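You operate a simulated robot arm through the tools that you are given. There is no shell and no other tool. Be economical: measure what you need, move in short steps, check, and stop when the job is done.

You run a simulated robot arm. Do the job below in one go: nothing can be reset, and whatever is moved stays where it is left.

Task
Put things in order on the top of the check bench. At the end: the blue relay from the top of the check bench is in the grey parts bin; the yellow pin from the top of the check bench stands on top of the grey ribbon cassette (marked "GOLD"); the silver spring from the top of the check bench stands on top of the black rubber roller; one of the metal blocks from the top of the check bench is on top of the white tin; whatever was shut is shut again. Leave all else as you found it, and nothing knocked over.

Only the result counts: the job must be done as asked and must still hold three seconds after the hand-in. Knocking over, shifting, dropping, spilling or breaking anything else fails it.

Robot
A 6-joint arm with a two-finger parallel gripper, fixed in place. Base frame: the origin is at the foot of the arm, x ahead of it, y to its left, z up; the work surface is at about z = 0. Units: mm, degrees, N and s.
With the tool pointing down near the work surface it reaches from about 140 to 580 mm from the base axis. Its first joint turns from -66.0 to 66.0 degrees. Payload 2.1 kg.
Tool frame: the origin (TCP) lies between the finger pads and is the grasp point; the fingertips stand 30 mm ahead of it; z points along the fingers, y is the line along which they close. Largest opening 94 mm; finger width 28, thickness 10; the body of the gripper, 50 by 96 mm, starts 55 mm behind the TCP.
Orientation is that of the tool frame in the base frame, as a unit quaternion [w, x, y, z]. With the fingers straight down and closing along the base's y, the tool's x points along the base's -x, its y along +y and its z along -z.

Tools
- The arm moves only by the tool arm_command. Its argument "rows" is a list of rows, each an object of numbers (a shift or turn left out is 0, a gripper value left out holds the last): "tx", "ty", "tz": the shift along the tool's x, y, z in mm; "ax", "ay", "az": the turn, a rotation vector about the tool's x, y, z in degrees; "claw": the opening, from 0 (shut) to 1 (fully open). In form: [{"tx": .., "ty": .., "tz": .., "ax": .., "ay": .., "az": .., "claw": ..}, ...]. A call has 1 to 20 rows; each row shifts and turns the commanded pose from where the row before left it, along the tool's axes as they then stand. Rows are played at 5 a second. More than 50 mm and 8.6 degrees between two rows, or a gripper value outside its range, and nothing of the call is played. Where a pose cannot be reached the arm comes as near as it can. A force on the tool above 40 N (or 10 N above the force at the start of the call, whichever is more), or a blocked arm, ends the call early, and 0.2 s more pass. The fingers move at their own pace (about 72 mm/s each) and stop on an object; they squeeze with about 38 N. The grip force told is the motor's: it shows also when the fingers shut on nothing. Time passes only in rows, and 0.2 s behind the last, so rows that do not move let the fingers close. The reply holds the time, the measured pose of the TCP, the force on the tool along the base axes, the opening and the grip force, in the units named above and with some noise, with the torque about the TCP (base axes, N m) and any sound that the robot's microphone picked up.
- Cameras (640 x 400 px; columns grow to the right, rows downward): "scene" is fixed at [44.1, -370, 471]; the picture's right is [0.84, -0.54, 0.00], its down [-0.37, -0.58, -0.72] and it looks along [0.39, 0.61, -0.69] (base axes); focal length 214 px, centre (320, 200). "wrist" rides on the gripper at [76, 14, -103] in the tool frame; the picture's right is [-0.18, 0.98, 0.00], its down [-0.75, -0.14, -0.64] and it looks along [-0.63, -0.12, 0.77] (tool axes); focal length 243 px, centre (320, 200). There is no depth. A picture from a camera that has moved, and an enlarged one, comes with that camera's place and axes in the base frame and with its lens.
- camera(camera): a new picture of that camera. It takes no simulated time.
- close_up(camera, box): a new picture of the part [left, top, right, bottom] of that camera's present view, enlarged. It takes no simulated time.
- finish_job(): hands the job in; it is judged then, once.

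Work in short steps. Places have to be worked out from the pictures, the camera data and where the tool is seen: move nearer, look again, correct. Check each grasp and each placing, and mend what went wrong. You have 120 turns and 68 pictures in all, those below and enlarged ones among them. Open the gripper and draw the arm clear of the work before you hand the job in, unless the task says otherwise; then end with one line.

The tools are called after "Request:" as name(argument=value, ...) on one line, values as JSON. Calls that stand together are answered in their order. arm_command: Moves the arm, as the interface text tells. Its arguments: {"type":"object","properties":{"rows":{"type":"array","items":{"type":"object","properties":{"tx":{"type":"number"},"ty":{"type":"number"},"tz":{"type":"number"},"ax":{"type":"number"},"ay":{"type":"number"},"az":{"type":"number"},"claw":{"type":"number"}}}}},"required":["rows"]} The other tools are called the same way: camera (camera) takes a picture; close_up (camera, box) takes an enlarged picture of a part of a camera's view; finish_job () hands the job in.

At the start:

```text
time: 0.0
tool_pos: [284.1, -210.0, 326.3]
ee_rot: [0.0, 0.0, 1.0, -0.001]
wrist_force: [0.3, -0.5, 0.4]
wrist_torque: [0.03, -0.03, 0.0]
opening: 94.0
finger_force: 0.0
```

scene: 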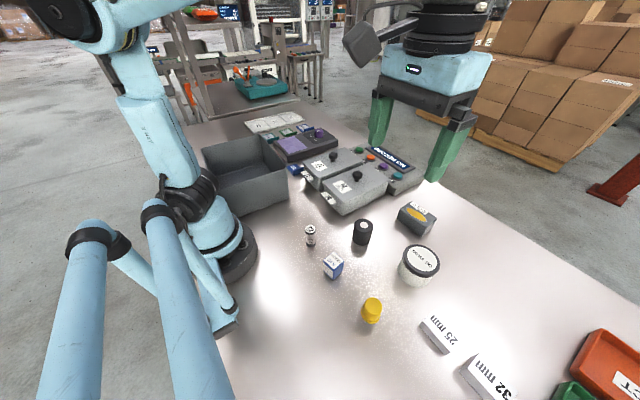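
wrist: 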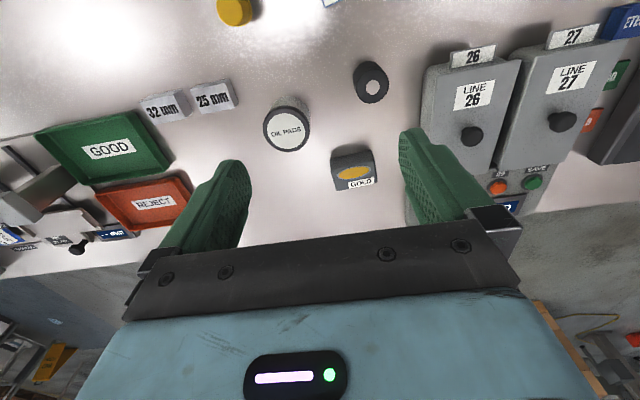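

I'll take enlarged views of the work area first to locate the objects.

Request:
close_up(camera="scene", box=[280, 180, 460, 340])

Request:
close_up(camera="scene", box=[190, 100, 430, 220])

Request:
close_up(camera="scene", box=[400, 240, 640, 400])

```text
2.50 times, centred on (370, 260) of scene
camera zoom: at [44.1, -370.0, 471.0], right [0.84, -0.54, 0.0], down [-0.37, -0.58, -0.72], along [0.39, 0.61, -0.69], focal length 536 px, centre (195, 50)
```

zoom: 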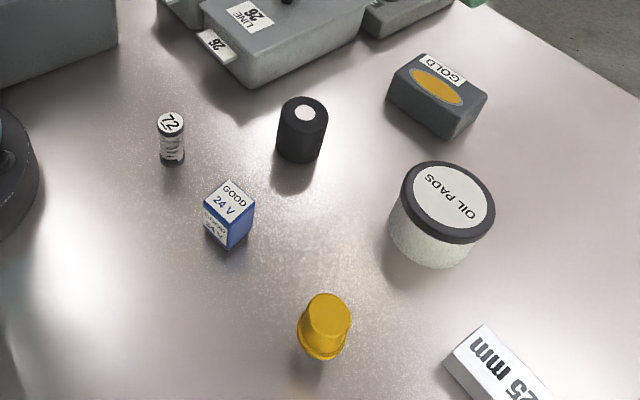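

```text
2.67 times, centred on (310, 160) of scene
camera zoom: at [44.1, -370.0, 471.0], right [0.84, -0.54, 0.0], down [-0.37, -0.58, -0.72], along [0.39, 0.61, -0.69], focal length 572 px, centre (347, 307)
```

zoom: 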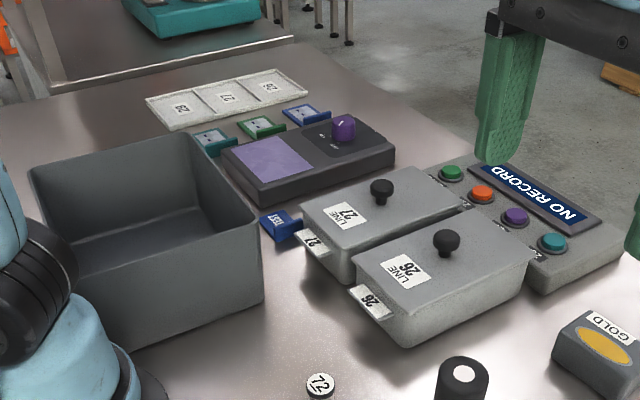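

```text
2.50 times, centred on (520, 320) of scene
camera zoom: at [44.1, -370.0, 471.0], right [0.84, -0.54, 0.0], down [-0.37, -0.58, -0.72], along [0.39, 0.61, -0.69], focal length 536 px, centre (-180, -100)
```

zoom: 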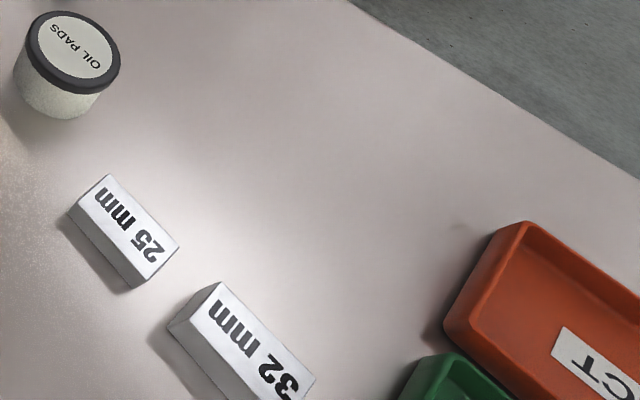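

Everything sits roughly where expected: relay about (206,-176), spring about (200,-80), pin about (206,-302). I'll move above the relay and look from the wrist.

Request:
arm_command(rows=[{"tx": 19.5, "ty": 8.5, "tz": 26}, {"tx": 19.5, "ty": 8.5, "tz": 26}, {"tx": 19.5, "ty": 8.5, "tz": 26}, {"tx": 19.5, "ty": 8.5, "tz": 26}, {}])

Request:
camera(camera="wrist")

```text
time: 1.2
tool_pos: [204.9, -176.0, 222.7]
ee_rot: [-0.001, 0.0, 1.0, -0.001]
wrist_force: [0.3, -0.2, 0.6]
wrist_torque: [-0.01, -0.03, -0.01]
opening: 94.0
finger_force: 0.1
```

```text
62 pictures are left
camera wrist: at [128.6, -162.5, 324.6], right [0.18, 0.98, 0.0], down [0.75, -0.14, 0.64], along [0.63, -0.12, -0.77], focal length 243 px, centre (320, 200)
```

wrist: 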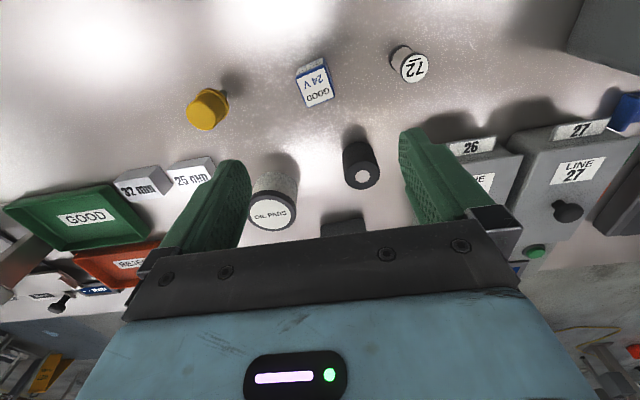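

A wide view of all three small objects; I'll enlarge it for measurement.

Request:
close_up(camera="wrist", box=[270, 30, 450, 142])

Request:
close_up(camera="wrist", box=[170, 60, 410, 250])

```text
3.56 times, centred on (360, 86) of wrist
camera zoom: at [128.6, -162.5, 324.6], right [0.18, 0.98, 0.0], down [0.75, -0.14, 0.64], along [0.63, -0.12, -0.77], focal length 863 px, centre (178, 605)
```

zoom: 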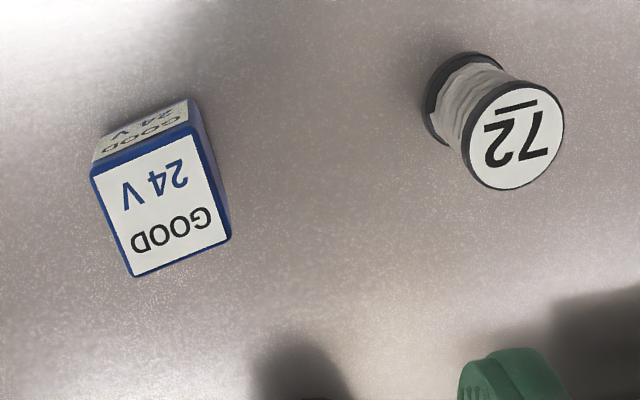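

```text
2.11 times, centred on (290, 155) of wrist
camera zoom: at [128.6, -162.5, 324.6], right [0.18, 0.98, 0.0], down [0.75, -0.14, 0.64], along [0.63, -0.12, -0.77], focal length 511 px, centre (383, 295)
```

zoom: 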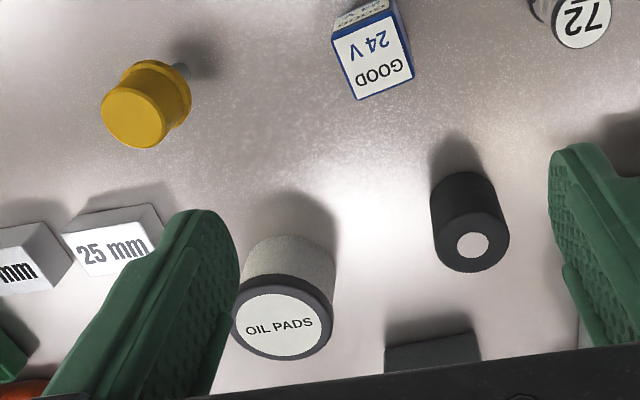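

Relay: 33×33×43 mm, centred at about (202.6,-181.7), turned about +10.5°. I'll align and go down to just above it, then check.

Request:
arm_command(rows=[{"tx": 2.3, "ty": -5.7}, {"az": -5.25, "tz": 30}, {"az": -5.25, "tz": 30}, {"tz": 40}, {"tz": 20}, {}])

Request:
camera(camera="wrist")

```text
time: 2.6
tool_pos: [201.7, -181.2, 101.8]
ee_rot: [0.0, -0.091, 0.996, -0.001]
wrist_force: [-0.5, 0.1, 0.7]
wrist_torque: [0.0, 0.01, 0.02]
opening: 94.1
finger_force: 0.2
```

```text
59 pictures are left
camera wrist: at [124.0, -182.1, 205.4], right [0.0, 1.0, 0.0], down [0.77, 0.0, 0.64], along [0.64, 0.0, -0.77], focal length 243 px, centre (320, 200)
```

wrist: 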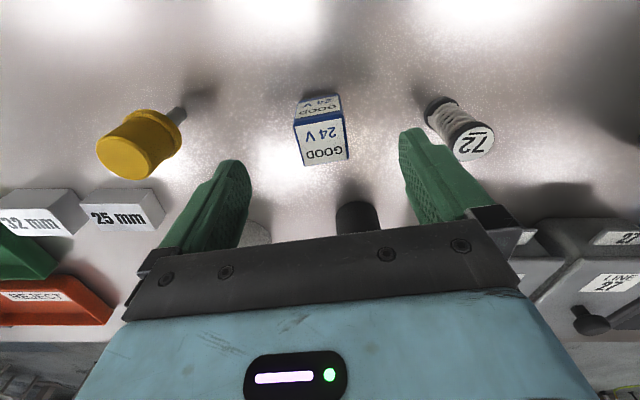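

Centre confirmed at (202.7,-180.7). Descend to z≈34 and grip.

Request:
arm_command(rows=[{"tz": 34, "tx": -1}, {"tz": 33.5}, {}, {"claw": 0.2}, {}, {}, {}])

```text
time: 4.2
tool_pos: [203.6, -181.1, 34.6]
ee_rot: [0.0, -0.092, 0.996, -0.001]
wrist_force: [0.2, -0.3, -0.1]
wrist_torque: [0.0, -0.03, -0.02]
opening: 37.5
finger_force: 38.0
```

Gripped (37.5 mm, 38 N). Lift, unrotate and check.

Request:
arm_command(rows=[{"tz": -40}, {"tz": -45}, {"tz": -45}, {"tz": -40, "az": 5.25}, {"tz": -5, "az": 5.25}, {}])

Request:
camera(camera="wrist")

```text
time: 5.6
tool_pos: [204.2, -182.3, 208.9]
ee_rot: [0.0, 0.001, 1.0, -0.001]
wrist_force: [0.4, 0.2, -1.6]
wrist_torque: [-0.01, 0.0, 0.02]
opening: 37.7
finger_force: 38.1
```

```text
58 pictures are left
camera wrist: at [127.6, -168.0, 312.8], right [0.19, 0.98, 0.0], down [0.75, -0.14, 0.64], along [0.63, -0.12, -0.77], focal length 243 px, centre (320, 200)
```

wrist: 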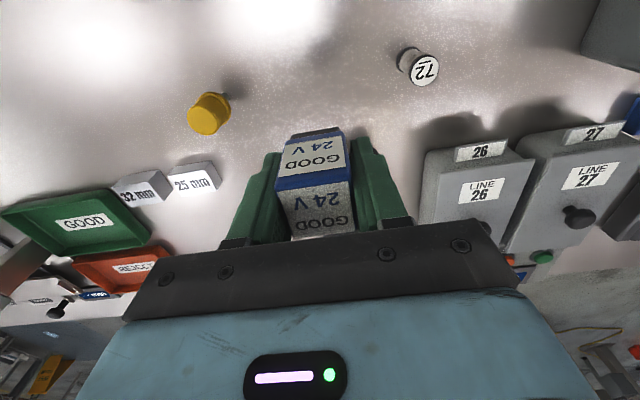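

Held firmly. Carry at z≈225 across to over the bin, then look.

Request:
arm_command(rows=[{"tz": -16, "ty": 40}, {"ty": 45, "tx": 4}, {"ty": 45, "tx": 4}, {"ty": 45, "tx": 4}, {"ty": 45, "tx": 4}, {"ty": 45, "tx": 4}, {"ty": 45, "tx": 4}, {"ty": 45, "tx": 4}, {"ty": 37, "tx": 4}, {}, {}])

Request:
camera(camera="wrist")

Request:
camera(camera="scene")

```text
time: 8.0
tool_pos: [170.7, 208.1, 225.8]
ee_rot: [0.0, 0.001, 1.0, -0.001]
wrist_force: [0.0, 0.5, -0.7]
wrist_torque: [0.0, -0.04, 0.01]
opening: 37.7
finger_force: 37.8
```

```text
57 pictures are left
camera wrist: at [93.3, 222.1, 328.9], right [0.18, 0.98, 0.0], down [0.75, -0.14, 0.64], along [0.63, -0.12, -0.77], focal length 243 px, centre (320, 200)
```

wrist: 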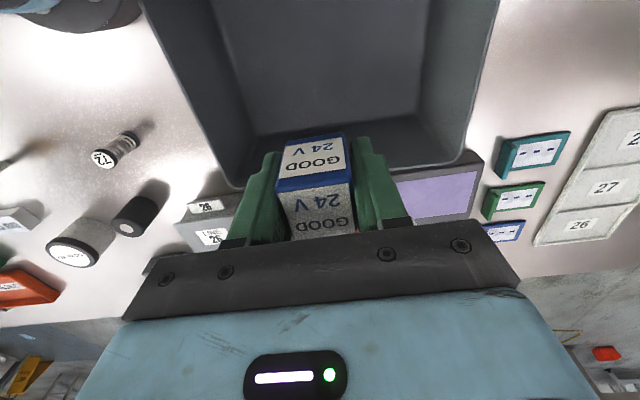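

```text
56 pictures are left
```

scene: 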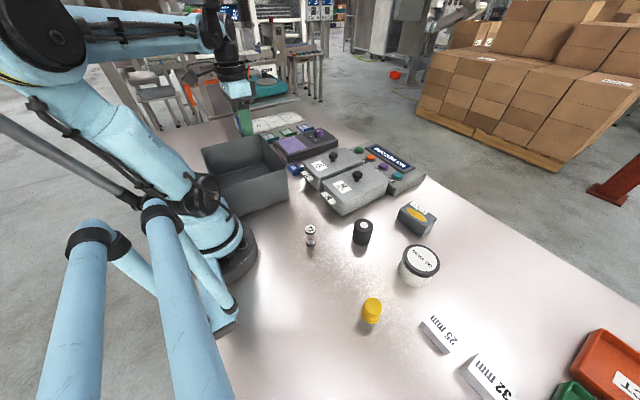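

The bin spans roughly x 50–245, y 95–355 and the gripper is over it. Lower inside to near the floor.

Request:
arm_command(rows=[{"tx": 10, "tz": 40}, {"tz": 45}, {"tz": 45}, {"tz": 30}, {"tz": 12}, {}])

Request:
camera(camera="wrist")

```text
time: 9.4
tool_pos: [162.0, 207.6, 54.0]
ee_rot: [-0.001, 0.0, 1.0, 0.0]
wrist_force: [-0.3, -1.1, -0.6]
wrist_torque: [-0.02, 0.0, 0.0]
opening: 37.5
finger_force: 37.4
```

```text
55 pictures are left
camera wrist: at [85.3, 221.7, 156.3], right [0.18, 0.98, 0.0], down [0.75, -0.14, 0.64], along [0.63, -0.12, -0.77], focal length 243 px, centre (320, 200)
```

wrist: 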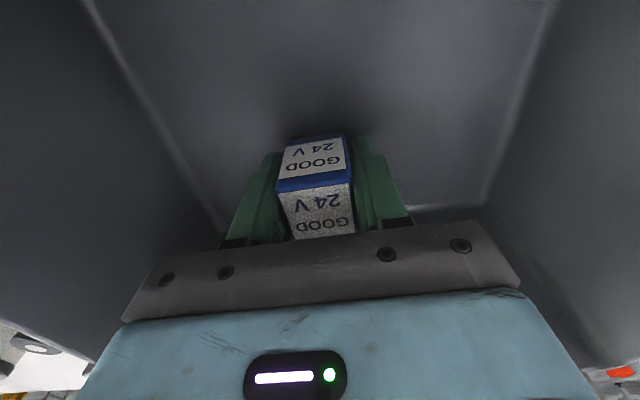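

Continue down gently, watching the force.

Request:
arm_command(rows=[{"tz": 5}, {"tz": 4}, {"tz": 2}, {"tz": 2}, {}])

```text
time: 10.6
tool_pos: [162.4, 210.2, 40.0]
ee_rot: [0.0, 0.001, 1.0, -0.002]
wrist_force: [-0.6, -0.1, -0.3]
wrist_torque: [0.0, -0.01, 0.0]
opening: 37.5
finger_force: 38.0
```

No contact yet; the floor must be within a few mm. I'll go 2 mm further, then release and rise.

Request:
arm_command(rows=[{"tz": 2}, {}, {"claw": 0.6}, {}, {"claw": 0.6}, {}])

Request:
camera(camera="wrist")

```text
time: 12.0
tool_pos: [161.4, 209.6, 37.2]
ee_rot: [0.0, -0.001, 1.0, 0.0]
wrist_force: [0.9, -0.1, -0.2]
wrist_torque: [-0.02, 0.01, -0.01]
opening: 56.3
finger_force: 0.0
```

```text
54 pictures are left
camera wrist: at [85.6, 223.1, 141.4], right [0.18, 0.98, 0.0], down [0.75, -0.14, 0.64], along [0.63, -0.12, -0.77], focal length 243 px, centre (320, 200)
```

wrist: 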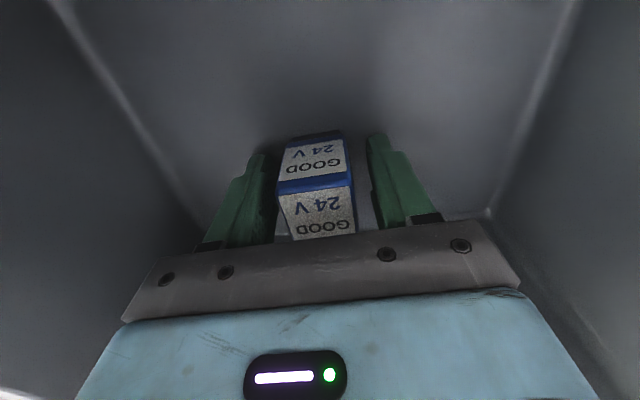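

Relay stands free on the bin floor. Raise and go to above the spring (~198,-83) and look.

Request:
arm_command(rows=[{"tz": -45}, {"tz": -45}, {"tz": -45}, {"tz": -45}, {"tx": -4, "ty": -40, "claw": 1}, {"tx": -4, "ty": -45}, {"tx": -4, "ty": -45}, {"tx": -4, "ty": -45}, {"tx": -6, "ty": -45}, {"tx": -6, "ty": -45}, {"tx": -9, "ty": -27}, {"tz": 40}, {"tz": 30}, {}, {}])

Request:
camera(camera="wrist")

```text
time: 15.2
tool_pos: [199.2, -83.1, 148.7]
ee_rot: [-0.001, 0.0, 1.0, -0.001]
wrist_force: [0.0, 0.0, 0.1]
wrist_torque: [-0.03, 0.01, -0.04]
opening: 93.9
finger_force: 0.1
```

```text
53 pictures are left
camera wrist: at [122.4, -69.5, 252.3], right [0.18, 0.98, 0.0], down [0.75, -0.14, 0.64], along [0.63, -0.12, -0.77], focal length 243 px, centre (320, 200)
```

wrist: 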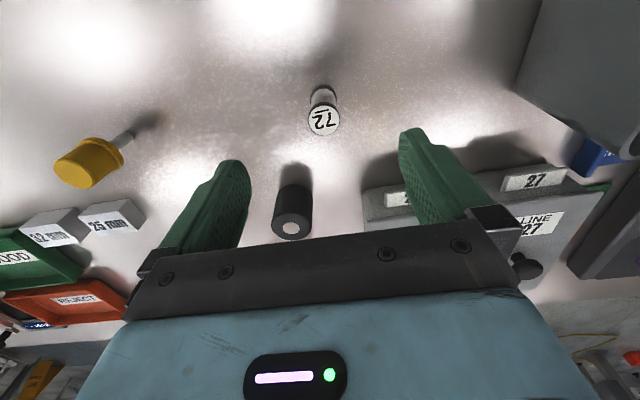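

Request:
close_up(camera="wrist", box=[240, 70, 400, 250])

Request:
close_up(camera="wrist", box=[30, 100, 190, 200])

```text
2.22 times, centred on (320, 160) of wrist
camera zoom: at [122.4, -69.5, 252.3], right [0.18, 0.98, 0.0], down [0.75, -0.14, 0.64], along [0.63, -0.12, -0.77], focal length 539 px, centre (320, 289)
```

zoom: 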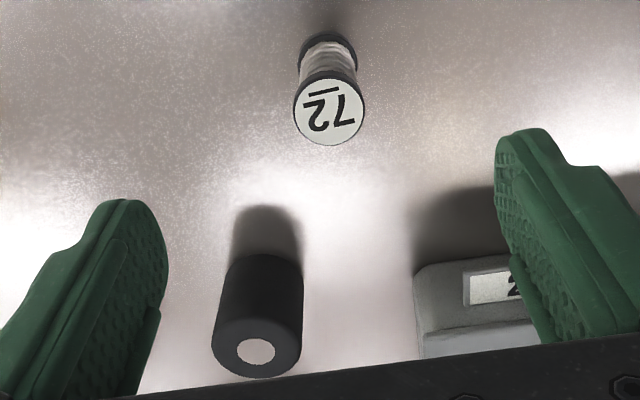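

```text
4.00 times, centred on (110, 150) of wrist
camera zoom: at [122.4, -69.5, 252.3], right [0.18, 0.98, 0.0], down [0.75, -0.14, 0.64], along [0.63, -0.12, -0.77], focal length 970 px, centre (1160, 400)
```

zoom: 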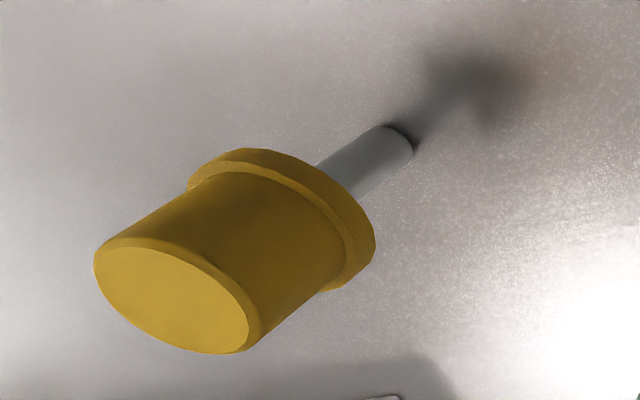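

Spring centre about (200.3,-80.6), height ~50, diameter ~26; roller centre about (322,-142.5), height ~50. Descend on the spring and grip with tips clear of its base.

Request:
arm_command(rows=[{"tx": -1.2, "ty": 2.4, "tz": 30}, {"tz": 40}, {"tz": 40}, {}, {"claw": 0.15}, {}, {}, {}, {}])

Request:
close_up(camera="wrist", box=[220, 100, 420, 250])

```text
time: 17.2
tool_pos: [200.4, -81.9, 38.7]
ee_rot: [0.0, 0.0, 1.0, 0.0]
wrist_force: [0.7, 0.6, -0.5]
wrist_torque: [0.0, -0.04, 0.01]
opening: 25.5
finger_force: 38.0
```

```text
2.67 times, centred on (320, 175) of wrist
camera zoom: at [123.5, -67.3, 141.5], right [0.18, 0.98, 0.0], down [0.75, -0.14, 0.64], along [0.63, -0.12, -0.77], focal length 647 px, centre (320, 267)
```

zoom: 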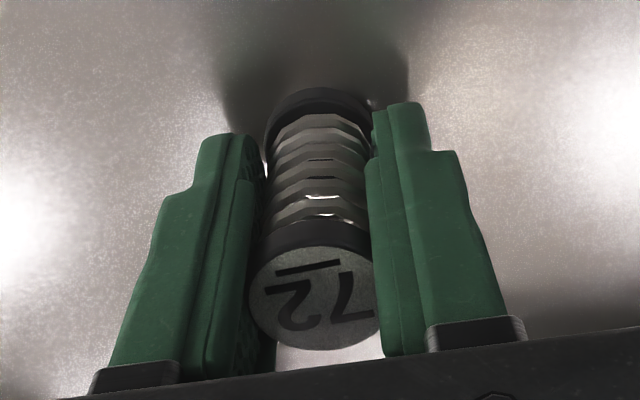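

Gripped well. Lift and carry to above the roller, then check alignment.

Request:
arm_command(rows=[{"tz": -45}, {"tz": -45}, {"tx": -30.5, "ty": -15.2}, {"tx": -30.5, "ty": -15.2}, {"tx": -30.5, "ty": -15.2}, {"tx": -30.5, "ty": -15.2}, {}, {}])

Request:
camera(camera="wrist")

Request:
close_up(camera="scene", box=[280, 140, 440, 260])

```text
time: 19.0
tool_pos: [322.8, -140.7, 129.5]
ee_rot: [0.0, 0.0, 1.0, -0.001]
wrist_force: [-0.1, -0.3, -1.0]
wrist_torque: [0.01, 0.01, 0.02]
opening: 25.5
finger_force: 38.2
```

```text
49 pictures are left
camera wrist: at [245.5, -126.7, 231.5], right [0.18, 0.98, 0.0], down [0.75, -0.14, 0.64], along [0.63, -0.12, -0.77], focal length 243 px, centre (320, 200)
```

wrist: 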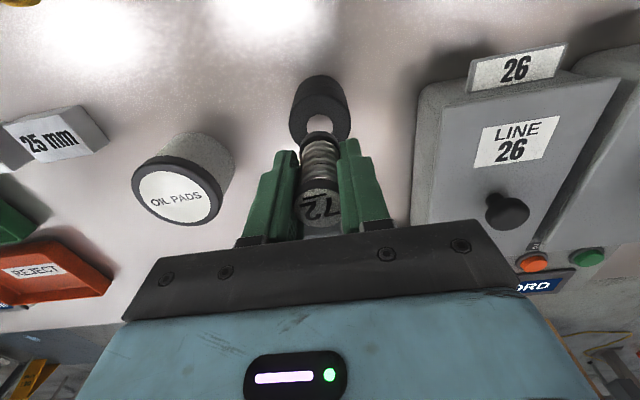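

```text
3.33 times, centred on (360, 200) of scene
camera zoom: at [44.1, -370.0, 471.0], right [0.84, -0.54, 0.0], down [-0.37, -0.58, -0.72], along [0.39, 0.61, -0.69], focal length 715 px, centre (187, 200)
```

zoom: 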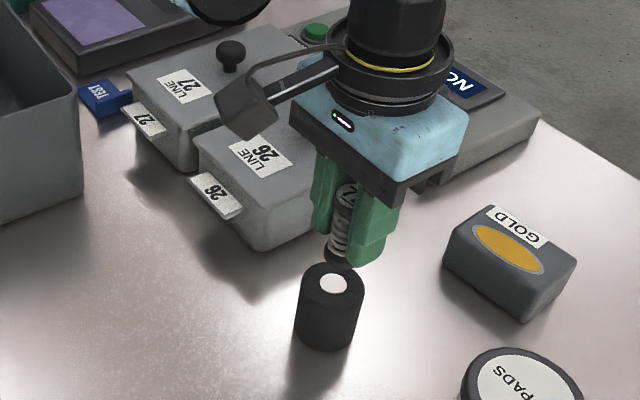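

Nearly aligned; I'll enlarge the wrist view to refine the offset.

Request:
close_up(camera="wrist", box=[260, 60, 380, 160])

```text
4.00 times, centred on (320, 110) of wrist
camera zoom: at [245.5, -126.7, 231.5], right [0.18, 0.98, 0.0], down [0.75, -0.14, 0.64], along [0.63, -0.12, -0.77], focal length 970 px, centre (320, 560)
```

zoom: 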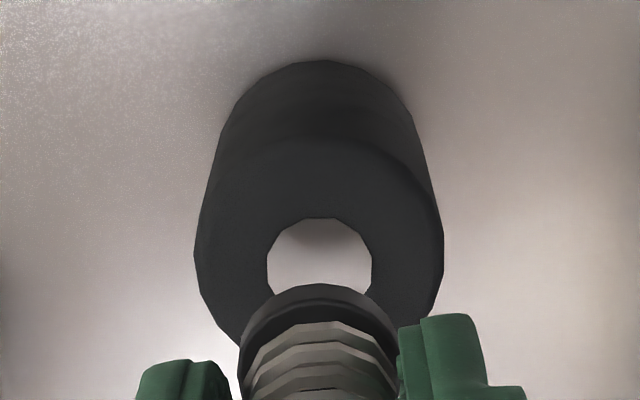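

Hub centre (321.7,-141.6) versus TCP (322.8,-140.7): aligned within a millimetre. Lower to just above the roller top.

Request:
arm_command(rows=[{"tz": 20, "ty": -0.4}, {"tz": 16}, {}, {}])

Request:
close_up(camera="wrist", box=[240, 80, 400, 200])

Request:
close_up(camera="scene", box=[320, 180, 420, 260])

```text
time: 19.8
tool_pos: [321.9, -141.2, 93.5]
ee_rot: [0.0, 0.001, 1.0, -0.001]
wrist_force: [-0.9, 0.4, 17.8]
wrist_torque: [0.05, 0.02, -0.01]
opening: 25.8
finger_force: 38.1
stopped in row 3: the force on the tool passed its limit at 43 N (the readings are from after the stop); the commanded pose is now the measured one
```

```text
3.33 times, centred on (320, 140) of wrist
camera zoom: at [245.5, -127.6, 196.8], right [0.19, 0.98, 0.0], down [0.75, -0.14, 0.64], along [0.63, -0.12, -0.77], focal length 809 px, centre (320, 400)
```

zoom: 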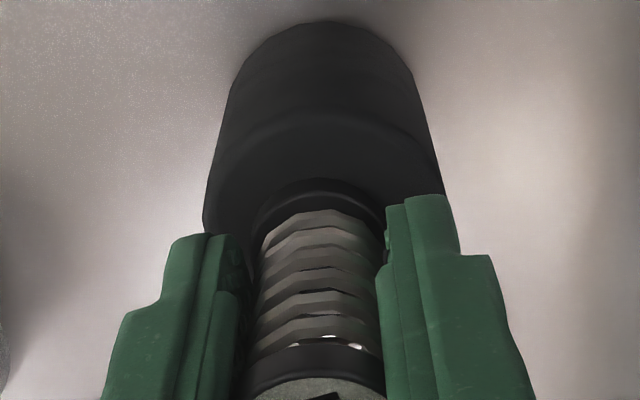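

```text
5.00 times, centred on (370, 220) of scene
camera zoom: at [44.0, -370.0, 471.0], right [0.84, -0.54, 0.0], down [-0.37, -0.58, -0.72], along [0.39, 0.61, -0.69], focal length 1072 px, centre (70, 100)
```

zoom: 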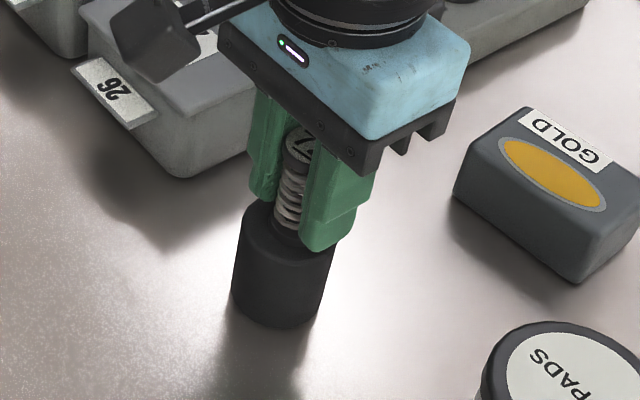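

Touched at z≈93.5 (roller is ~55 tall); the spring sits centred. Ease up slightly, then check force before opening.

Request:
arm_command(rows=[{"tz": -0.4}, {}])

```text
time: 20.4
tool_pos: [321.6, -140.9, 94.9]
ee_rot: [0.001, 0.0, 1.0, 0.0]
wrist_force: [2.2, 1.7, 20.3]
wrist_torque: [0.07, -0.1, 0.03]
opening: 25.4
finger_force: 37.9
```

Request:
arm_command(rows=[{"tz": -0.6}, {}])

```text
time: 20.9
tool_pos: [321.4, -141.2, 94.0]
ee_rot: [-0.001, 0.001, 1.0, -0.001]
wrist_force: [1.2, -0.7, 5.4]
wrist_torque: [0.0, -0.07, 0.0]
opening: 25.5
finger_force: 37.9
```

Force nearly gone (about 5 N). Open a little and rise.

Request:
arm_command(rows=[{"tz": -0.2, "claw": 0.33}, {"claw": 0.45}, {}, {}, {"tz": -15}, {"tz": -40}, {"tz": -40}, {}])

Request:
camera(camera="wrist")

Request:
close_up(camera="scene", box=[320, 160, 440, 260])

```text
time: 22.8
tool_pos: [322.6, -140.5, 189.6]
ee_rot: [0.0, 0.0, 1.0, -0.002]
wrist_force: [-0.3, 0.6, 0.9]
wrist_torque: [0.02, 0.0, -0.02]
opening: 42.1
finger_force: 0.1
```

```text
44 pictures are left
camera wrist: at [245.3, -126.0, 292.2], right [0.18, 0.98, 0.0], down [0.75, -0.14, 0.64], along [0.63, -0.12, -0.77], focal length 243 px, centre (320, 200)
```

wrist: 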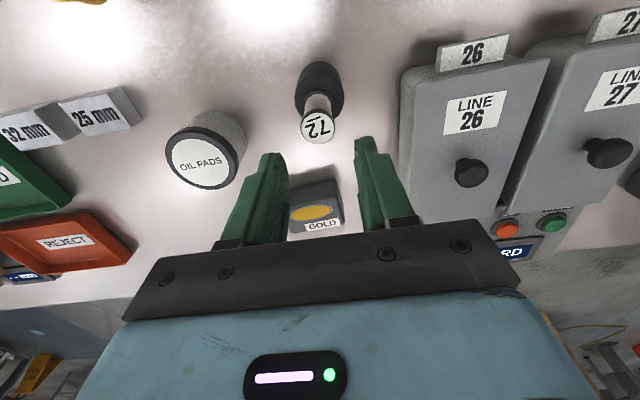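

```text
4.00 times, centred on (380, 210) of scene
camera zoom: at [44.1, -370.0, 471.0], right [0.84, -0.54, 0.0], down [-0.37, -0.58, -0.72], along [0.39, 0.61, -0.69], focal length 858 px, centre (80, 160)
```

zoom: 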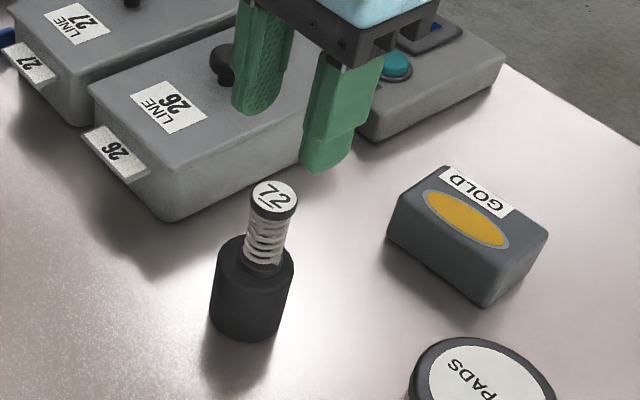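

Spring stands on the roller. Now inspect the cassette more closely while I'm near it.

Request:
close_up(camera="wrist", box=[270, 170, 370, 240])

Request:
close_up(camera="scene", box=[390, 190, 450, 240])

```text
5.71 times, centred on (320, 205) of wrist
camera zoom: at [245.3, -126.0, 292.2], right [0.18, 0.98, 0.0], down [0.75, -0.14, 0.64], along [0.63, -0.12, -0.77], focal length 1386 px, centre (320, 171)
```

zoom: 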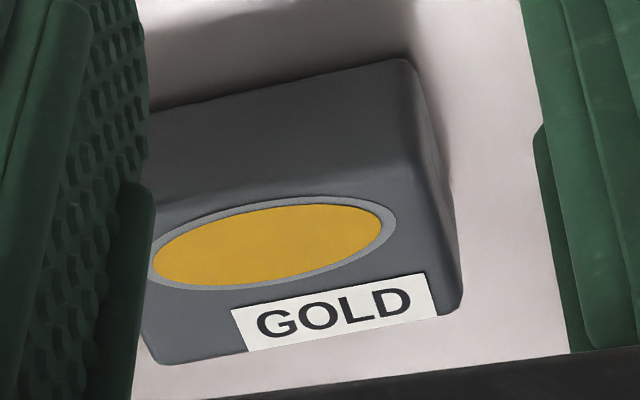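

```text
8.00 times, centred on (420, 215) of scene
camera zoom: at [44.1, -370.0, 471.0], right [0.84, -0.54, 0.0], down [-0.37, -0.58, -0.72], along [0.39, 0.61, -0.69], focal length 1716 px, centre (-480, 80)
```

zoom: 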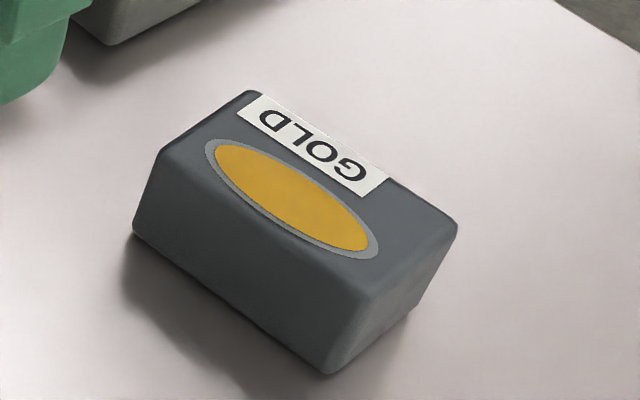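

Cassette top is flat, ~45 mm high, centre about (476,-181). Now go above the pin (~200,-299) and look.

Request:
arm_command(rows=[{"tx": 24, "ty": -32}, {"tx": 24, "ty": -32}, {"tx": 24, "ty": -32, "claw": 0.9}, {"tx": 24, "ty": -32}, {"tx": 24, "ty": -30}, {}])

Request:
close_up(camera="wrist", box=[220, 40, 420, 190])

Request:
close_up(camera="scene", box=[330, 270, 410, 340])

```text
time: 24.1
tool_pos: [201.6, -297.5, 189.9]
ee_rot: [0.0, 0.0, 1.0, -0.001]
wrist_force: [0.3, -0.7, 0.5]
wrist_torque: [0.04, 0.01, -0.02]
opening: 84.5
finger_force: 0.0
```

```text
2.67 times, centred on (320, 115) of wrist
camera zoom: at [124.7, -284.5, 293.5], right [0.18, 0.98, 0.0], down [0.75, -0.14, 0.64], along [0.63, -0.12, -0.77], focal length 647 px, centre (320, 427)
```

zoom: 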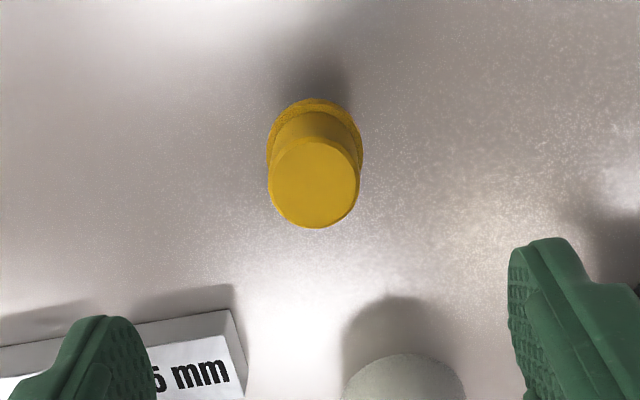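

```text
5.71 times, centred on (370, 305) of scene
camera zoom: at [44.0, -370.0, 471.0], right [0.84, -0.54, 0.0], down [-0.37, -0.58, -0.72], along [0.39, 0.61, -0.69], focal length 1226 px, centre (34, -400)
```

zoom: 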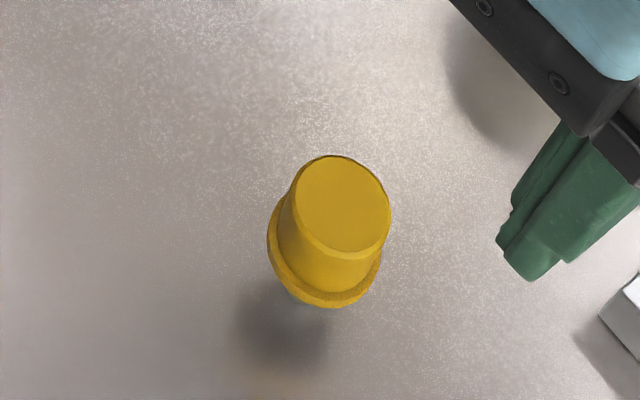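

Pin: knob top at z≈76 (Ø30), flange at ≈36–43 (Ø36), on a thin shank, centred near (199.5,-300.3). I'll grip the knob above the flange with TCP z≈79; first descend and look before closing.

Request:
arm_command(rows=[{"tx": 2, "ty": -2.8, "tz": 30}, {"tz": 40}, {"tz": 41}, {}, {}])

Request:
close_up(camera="wrist", box=[180, 50, 460, 240])

Request:
close_up(camera="scene", box=[320, 250, 420, 340])

```text
time: 25.4
tool_pos: [199.3, -301.7, 78.7]
ee_rot: [0.0, 0.001, 1.0, -0.001]
wrist_force: [-0.8, 0.3, -0.3]
wrist_torque: [0.02, -0.02, -0.04]
opening: 84.6
finger_force: 0.2
```

```text
2.11 times, centred on (320, 145) of wrist
camera zoom: at [122.2, -288.5, 181.2], right [0.18, 0.98, 0.0], down [0.75, -0.14, 0.64], along [0.63, -0.12, -0.77], focal length 511 px, centre (320, 316)
```

zoom: 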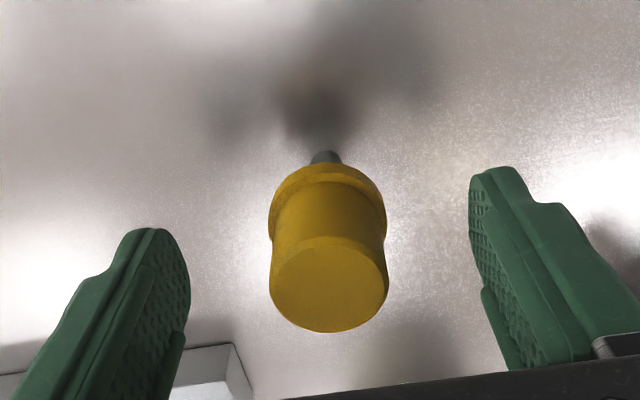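

```text
4.44 times, centred on (370, 295) of scene
camera zoom: at [44.1, -370.0, 471.0], right [0.84, -0.54, 0.0], down [-0.37, -0.58, -0.72], along [0.39, 0.61, -0.69], focal length 953 px, centre (98, -222)
```

zoom: 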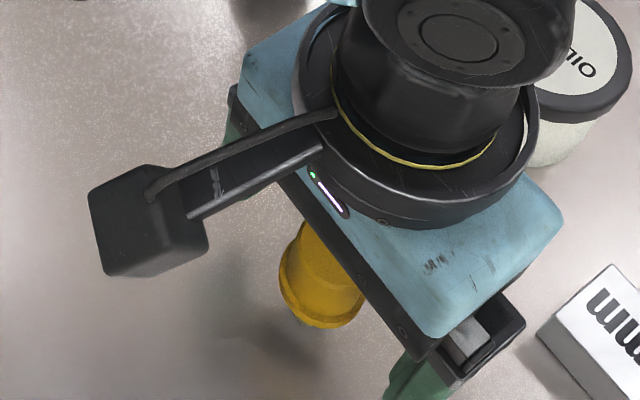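

Pin top at ≈75, flange ≈40, tips at ≈49: clear of the flange and centred. Close.

Request:
arm_command(rows=[{"claw": 0.25}, {}, {}, {}, {}])

Request:
close_up(camera="wrist", box=[220, 90, 420, 240])

```text
time: 26.6
tool_pos: [198.6, -301.5, 78.5]
ee_rot: [0.0, 0.0, 1.0, -0.001]
wrist_force: [-0.7, -0.5, 0.1]
wrist_torque: [0.0, 0.0, 0.0]
opening: 29.5
finger_force: 37.9
```

```text
2.67 times, centred on (320, 165) of wrist
camera zoom: at [122.2, -288.5, 181.4], right [0.18, 0.98, 0.0], down [0.75, -0.14, 0.64], along [0.63, -0.12, -0.77], focal length 647 px, centre (320, 293)
```

zoom: 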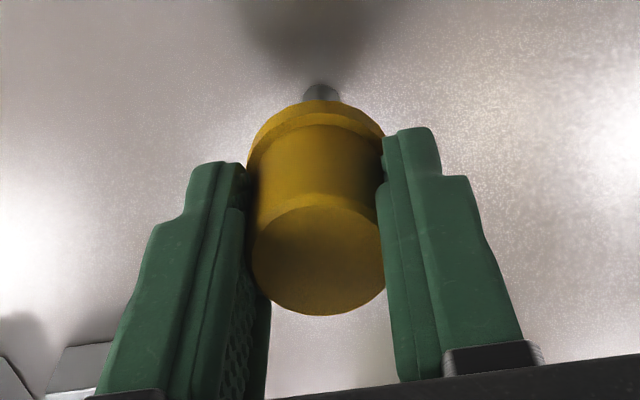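

Held at the knob (29.5 mm). Lift and carry to above the cassette.

Request:
arm_command(rows=[{"tz": -40}, {"tz": -40}, {"tz": -40}, {"tx": -39.5, "ty": 17.2}, {"tx": -39.5, "ty": 17.2}, {"tx": -39.5, "ty": 17.2}, {"tx": -39.5, "ty": 17.2}, {"tx": -39.5, "ty": 17.2}, {"tx": -39.5, "ty": 17.2}, {"tx": -39.5, "ty": 17.2}, {}, {}])

Request:
camera(camera="wrist")

Request:
close_up(camera="scene", box=[360, 130, 480, 250])

```text
time: 29.1
tool_pos: [476.7, -180.7, 200.4]
ee_rot: [0.0, 0.0, 1.0, -0.001]
wrist_force: [0.1, 0.5, -0.3]
wrist_torque: [0.01, 0.01, 0.02]
opening: 29.5
finger_force: 38.3
```

```text
35 pictures are left
camera wrist: at [400.3, -167.1, 303.2], right [0.18, 0.98, 0.0], down [0.75, -0.14, 0.64], along [0.63, -0.12, -0.77], focal length 243 px, centre (320, 200)
```

wrist: 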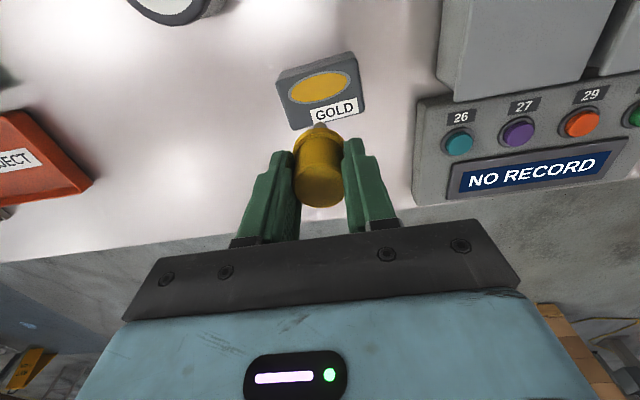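

```text
3.33 times, centred on (420, 190) of scene
camera zoom: at [44.1, -370.0, 471.0], right [0.84, -0.54, 0.0], down [-0.37, -0.58, -0.72], along [0.39, 0.61, -0.69], focal length 715 px, centre (-13, 233)
```

zoom: 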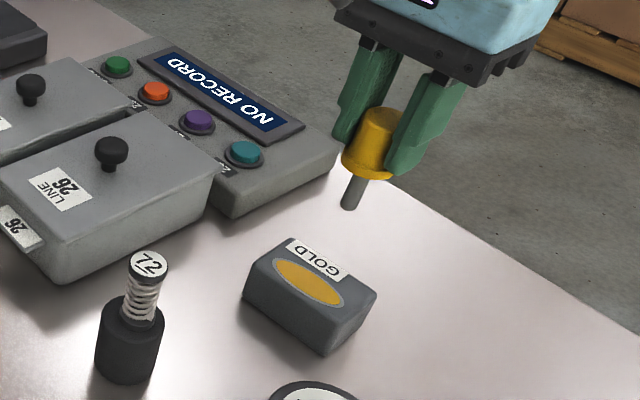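

Pin hangs straight. I'll aim for the centre of the ellipse (470,-180.5) and lower to just above expected contact.

Request:
arm_command(rows=[{"tx": 6.5}, {"tz": 30}, {"tz": 34}, {}, {}])

Request:
close_up(camera="wrist", box=[240, 60, 400, 210])

Request:
close_up(camera="scene", box=[380, 170, 460, 250])

```text
time: 30.4
tool_pos: [469.6, -181.0, 136.4]
ee_rot: [-0.001, 0.0, 1.0, -0.001]
wrist_force: [-0.7, 0.3, -0.5]
wrist_torque: [-0.02, -0.02, -0.01]
opening: 29.6
finger_force: 37.8
```

```text
2.67 times, centred on (320, 135) of wrist
camera zoom: at [393.5, -167.5, 238.6], right [0.18, 0.98, 0.0], down [0.75, -0.14, 0.64], along [0.63, -0.12, -0.77], focal length 647 px, centre (320, 373)
```

zoom: 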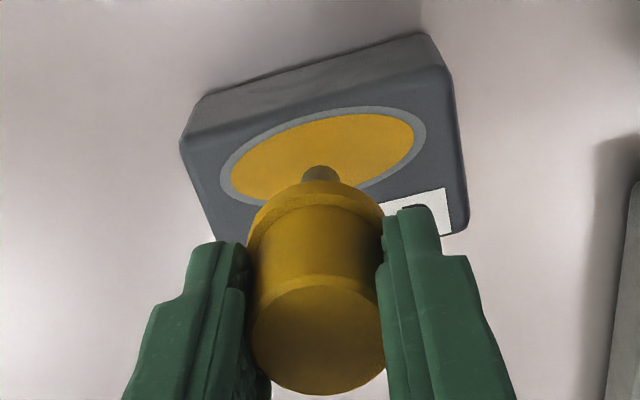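

```text
5.00 times, centred on (420, 210) of scene
camera zoom: at [44.1, -370.0, 471.0], right [0.84, -0.54, 0.0], down [-0.37, -0.58, -0.72], along [0.39, 0.61, -0.69], focal length 1072 px, centre (-180, 150)
```

zoom: 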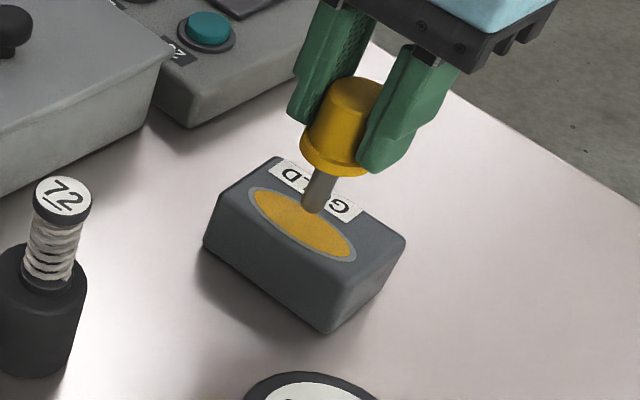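

Well lined up. Creep down in small steps, looking for contact.

Request:
arm_command(rows=[{"tz": 3}, {"tz": 3}, {"tz": 2}, {}, {}])

```text
time: 31.6
tool_pos: [469.3, -182.6, 126.2]
ee_rot: [-0.001, 0.0, 1.0, -0.001]
wrist_force: [-0.3, -0.8, -0.5]
wrist_torque: [0.02, -0.01, -0.04]
opening: 29.4
finger_force: 38.0
```

Request:
arm_command(rows=[{"tz": 1}, {"tz": 1}, {}])

```text
time: 32.4
tool_pos: [468.4, -182.6, 124.0]
ee_rot: [0.0, 0.001, 1.0, 0.0]
wrist_force: [0.6, 0.4, -1.1]
wrist_torque: [0.02, 0.01, -0.05]
opening: 29.7
finger_force: 38.4
```

Request:
arm_command(rows=[{"tz": 1}, {"tz": 1}, {}])

Request:
close_up(camera="scene", box=[390, 170, 450, 240])

```text
time: 33.1
tool_pos: [469.5, -181.6, 122.3]
ee_rot: [0.0, 0.001, 1.0, 0.0]
wrist_force: [-1.9, -2.0, 13.5]
wrist_torque: [-0.24, 0.13, -0.01]
opening: 29.3
finger_force: 39.0
```

```text
5.71 times, centred on (420, 205) of scene
camera zoom: at [44.0, -370.0, 471.0], right [0.84, -0.54, 0.0], down [-0.37, -0.58, -0.72], along [0.39, 0.61, -0.69], focal length 1226 px, centre (-251, 171)
```

zoom: 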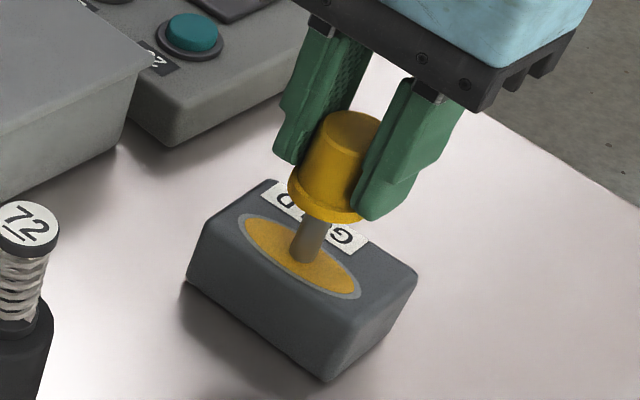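

Contact (13.5 N). Ease off by half a millimetre and recheck.

Request:
arm_command(rows=[{"tz": -0.5}, {}])

```text
time: 33.8
tool_pos: [470.7, -182.7, 121.8]
ee_rot: [0.0, 0.0, 1.0, -0.001]
wrist_force: [-1.4, -0.9, 3.1]
wrist_torque: [-0.06, 0.07, -0.01]
opening: 29.1
finger_force: 38.1
```

Only ~3 N left. Open in gentle increments, then rise straight.

Request:
arm_command(rows=[{"claw": 0.34}, {"claw": 0.38}, {"claw": 0.45}, {"claw": 0.6}, {}, {}, {"tz": -20}, {"tz": -40}, {"tz": -40}, {}])

Request:
camera(camera="wrist")

Request:
close_up(camera="scene", box=[380, 150, 480, 250])

```text
time: 36.0
tool_pos: [469.5, -180.6, 224.1]
ee_rot: [0.0, 0.001, 1.0, 0.0]
wrist_force: [-0.1, -0.2, 0.5]
wrist_torque: [0.0, -0.01, 0.01]
opening: 56.3
finger_force: 0.0
```

```text
30 pictures are left
camera wrist: at [393.2, -167.2, 327.3], right [0.18, 0.98, 0.0], down [0.75, -0.14, 0.64], along [0.63, -0.12, -0.77], focal length 243 px, centre (320, 200)
```

wrist: 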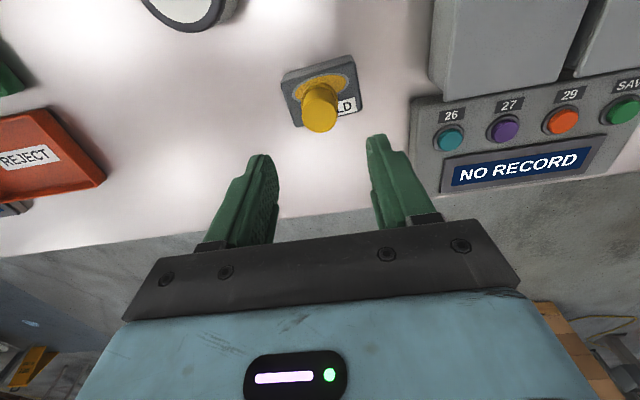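

```text
4.00 times, centred on (430, 200) of scene
camera zoom: at [44.1, -370.0, 471.0], right [0.84, -0.54, 0.0], down [-0.37, -0.58, -0.72], along [0.39, 0.61, -0.69], focal length 858 px, centre (-120, 200)
```

zoom: 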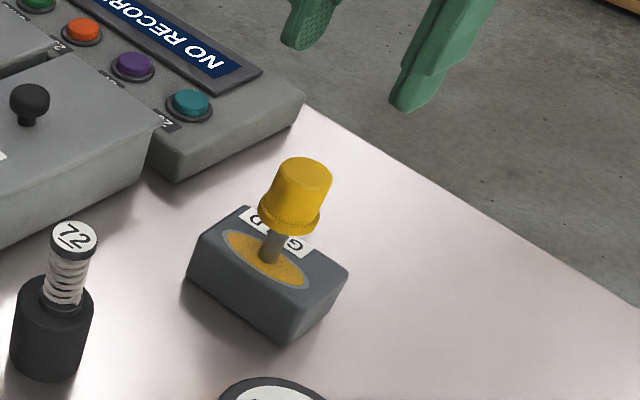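

Pin stands on the cassette. Next, the 25 mm block: fly to above it (~305,-380) and look.

Request:
arm_command(rows=[{"tx": 26.7, "ty": -32}, {"tx": 26.7, "ty": -32}, {"tx": 26.7, "ty": -32}, {"tx": 26.7, "ty": -32}, {"tx": 26.7, "ty": -32}, {"tx": 26.7, "ty": -32}, {"claw": 1}, {}])

Request:
camera(camera="wrist")

Request:
close_up(camera="wrist", box=[200, 40, 420, 190])

```text
time: 37.8
tool_pos: [310.5, -375.9, 222.5]
ee_rot: [-0.001, 0.001, 1.0, -0.001]
wrist_force: [-0.2, 0.1, 1.2]
wrist_torque: [0.03, 0.0, 0.01]
opening: 94.1
finger_force: 0.0
```

```text
28 pictures are left
camera wrist: at [234.5, -362.4, 327.0], right [0.18, 0.98, 0.0], down [0.75, -0.14, 0.64], along [0.63, -0.12, -0.77], focal length 243 px, centre (320, 200)
```

wrist: 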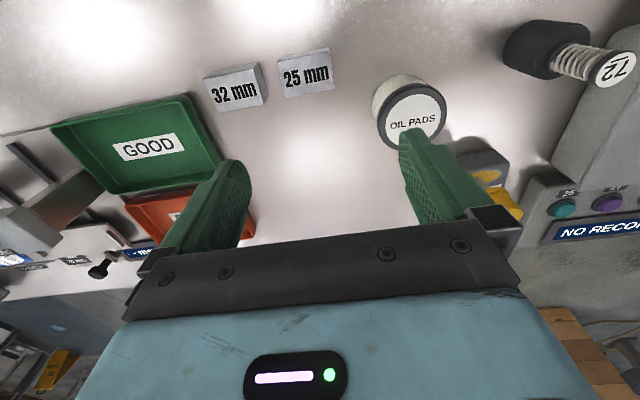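

```text
2.67 times, centred on (310, 115) of wrist
camera zoom: at [234.5, -362.4, 327.0], right [0.18, 0.98, 0.0], down [0.75, -0.14, 0.64], along [0.63, -0.12, -0.77], focal length 647 px, centre (347, 427)
```

zoom: 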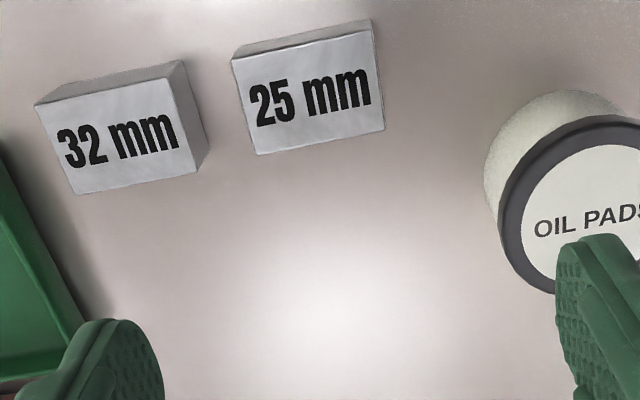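

Block is axis-aligned: x 280–319, y −420…−361, 25 high, centre (299.4,−390.6). The 32 mm block is ~20 mm away in −y, so I'll turn the hand 90° and grip across x.

Request:
arm_command(rows=[{"tx": 11, "ty": -14.7}, {"az": 8.2}, {"az": 8.2}, {"az": 8.2}, {"az": 8.2}, {"az": 8.2}, {"az": 8.2}, {"az": 8.2}, {"az": 8.2}, {"az": 8.2}, {"az": 8.2}, {"az": 8}, {"tz": 40}, {"tz": 40}, {}, {}])

Request:
camera(camera="wrist")

```text
time: 41.1
tool_pos: [299.8, -387.3, 143.7]
ee_rot: [0.001, 0.708, 0.706, 0.0]
wrist_force: [-0.8, -0.4, -1.1]
wrist_torque: [0.0, -0.04, 0.02]
opening: 94.1
finger_force: 0.1
```

```text
26 pictures are left
camera wrist: at [313.3, -312.3, 246.3], right [0.98, -0.19, 0.0], down [-0.14, -0.75, 0.64], along [-0.12, -0.63, -0.77], focal length 243 px, centre (320, 200)
```

wrist: 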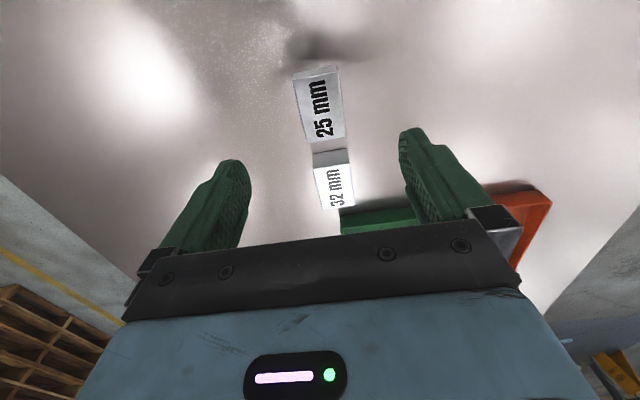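

Aligned (block centre ≈(298.5,−388)). Descend and grip.

Request:
arm_command(rows=[{"tx": -1, "ty": -1, "tz": 40}, {"tz": 40}, {"tz": 20}, {"tz": 9.5}, {}, {"claw": 0.3}, {}, {}, {}, {}])

Request:
camera(camera="wrist")

```text
time: 43.4
tool_pos: [296.7, -389.5, 35.9]
ee_rot: [0.001, 0.707, 0.707, -0.001]
wrist_force: [0.4, 0.2, 0.6]
wrist_torque: [0.0, 0.0, 0.0]
opening: 39.1
finger_force: 37.9
```

```text
25 pictures are left
camera wrist: at [310.8, -314.1, 138.0], right [0.98, -0.18, 0.0], down [-0.14, -0.75, 0.64], along [-0.12, -0.63, -0.77], focal length 243 px, centre (320, 200)
```

wrist: 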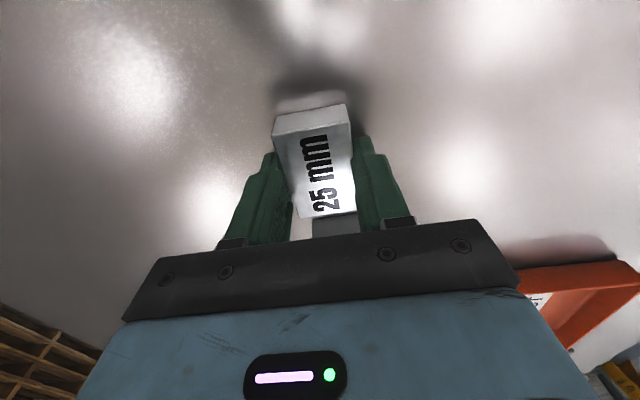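

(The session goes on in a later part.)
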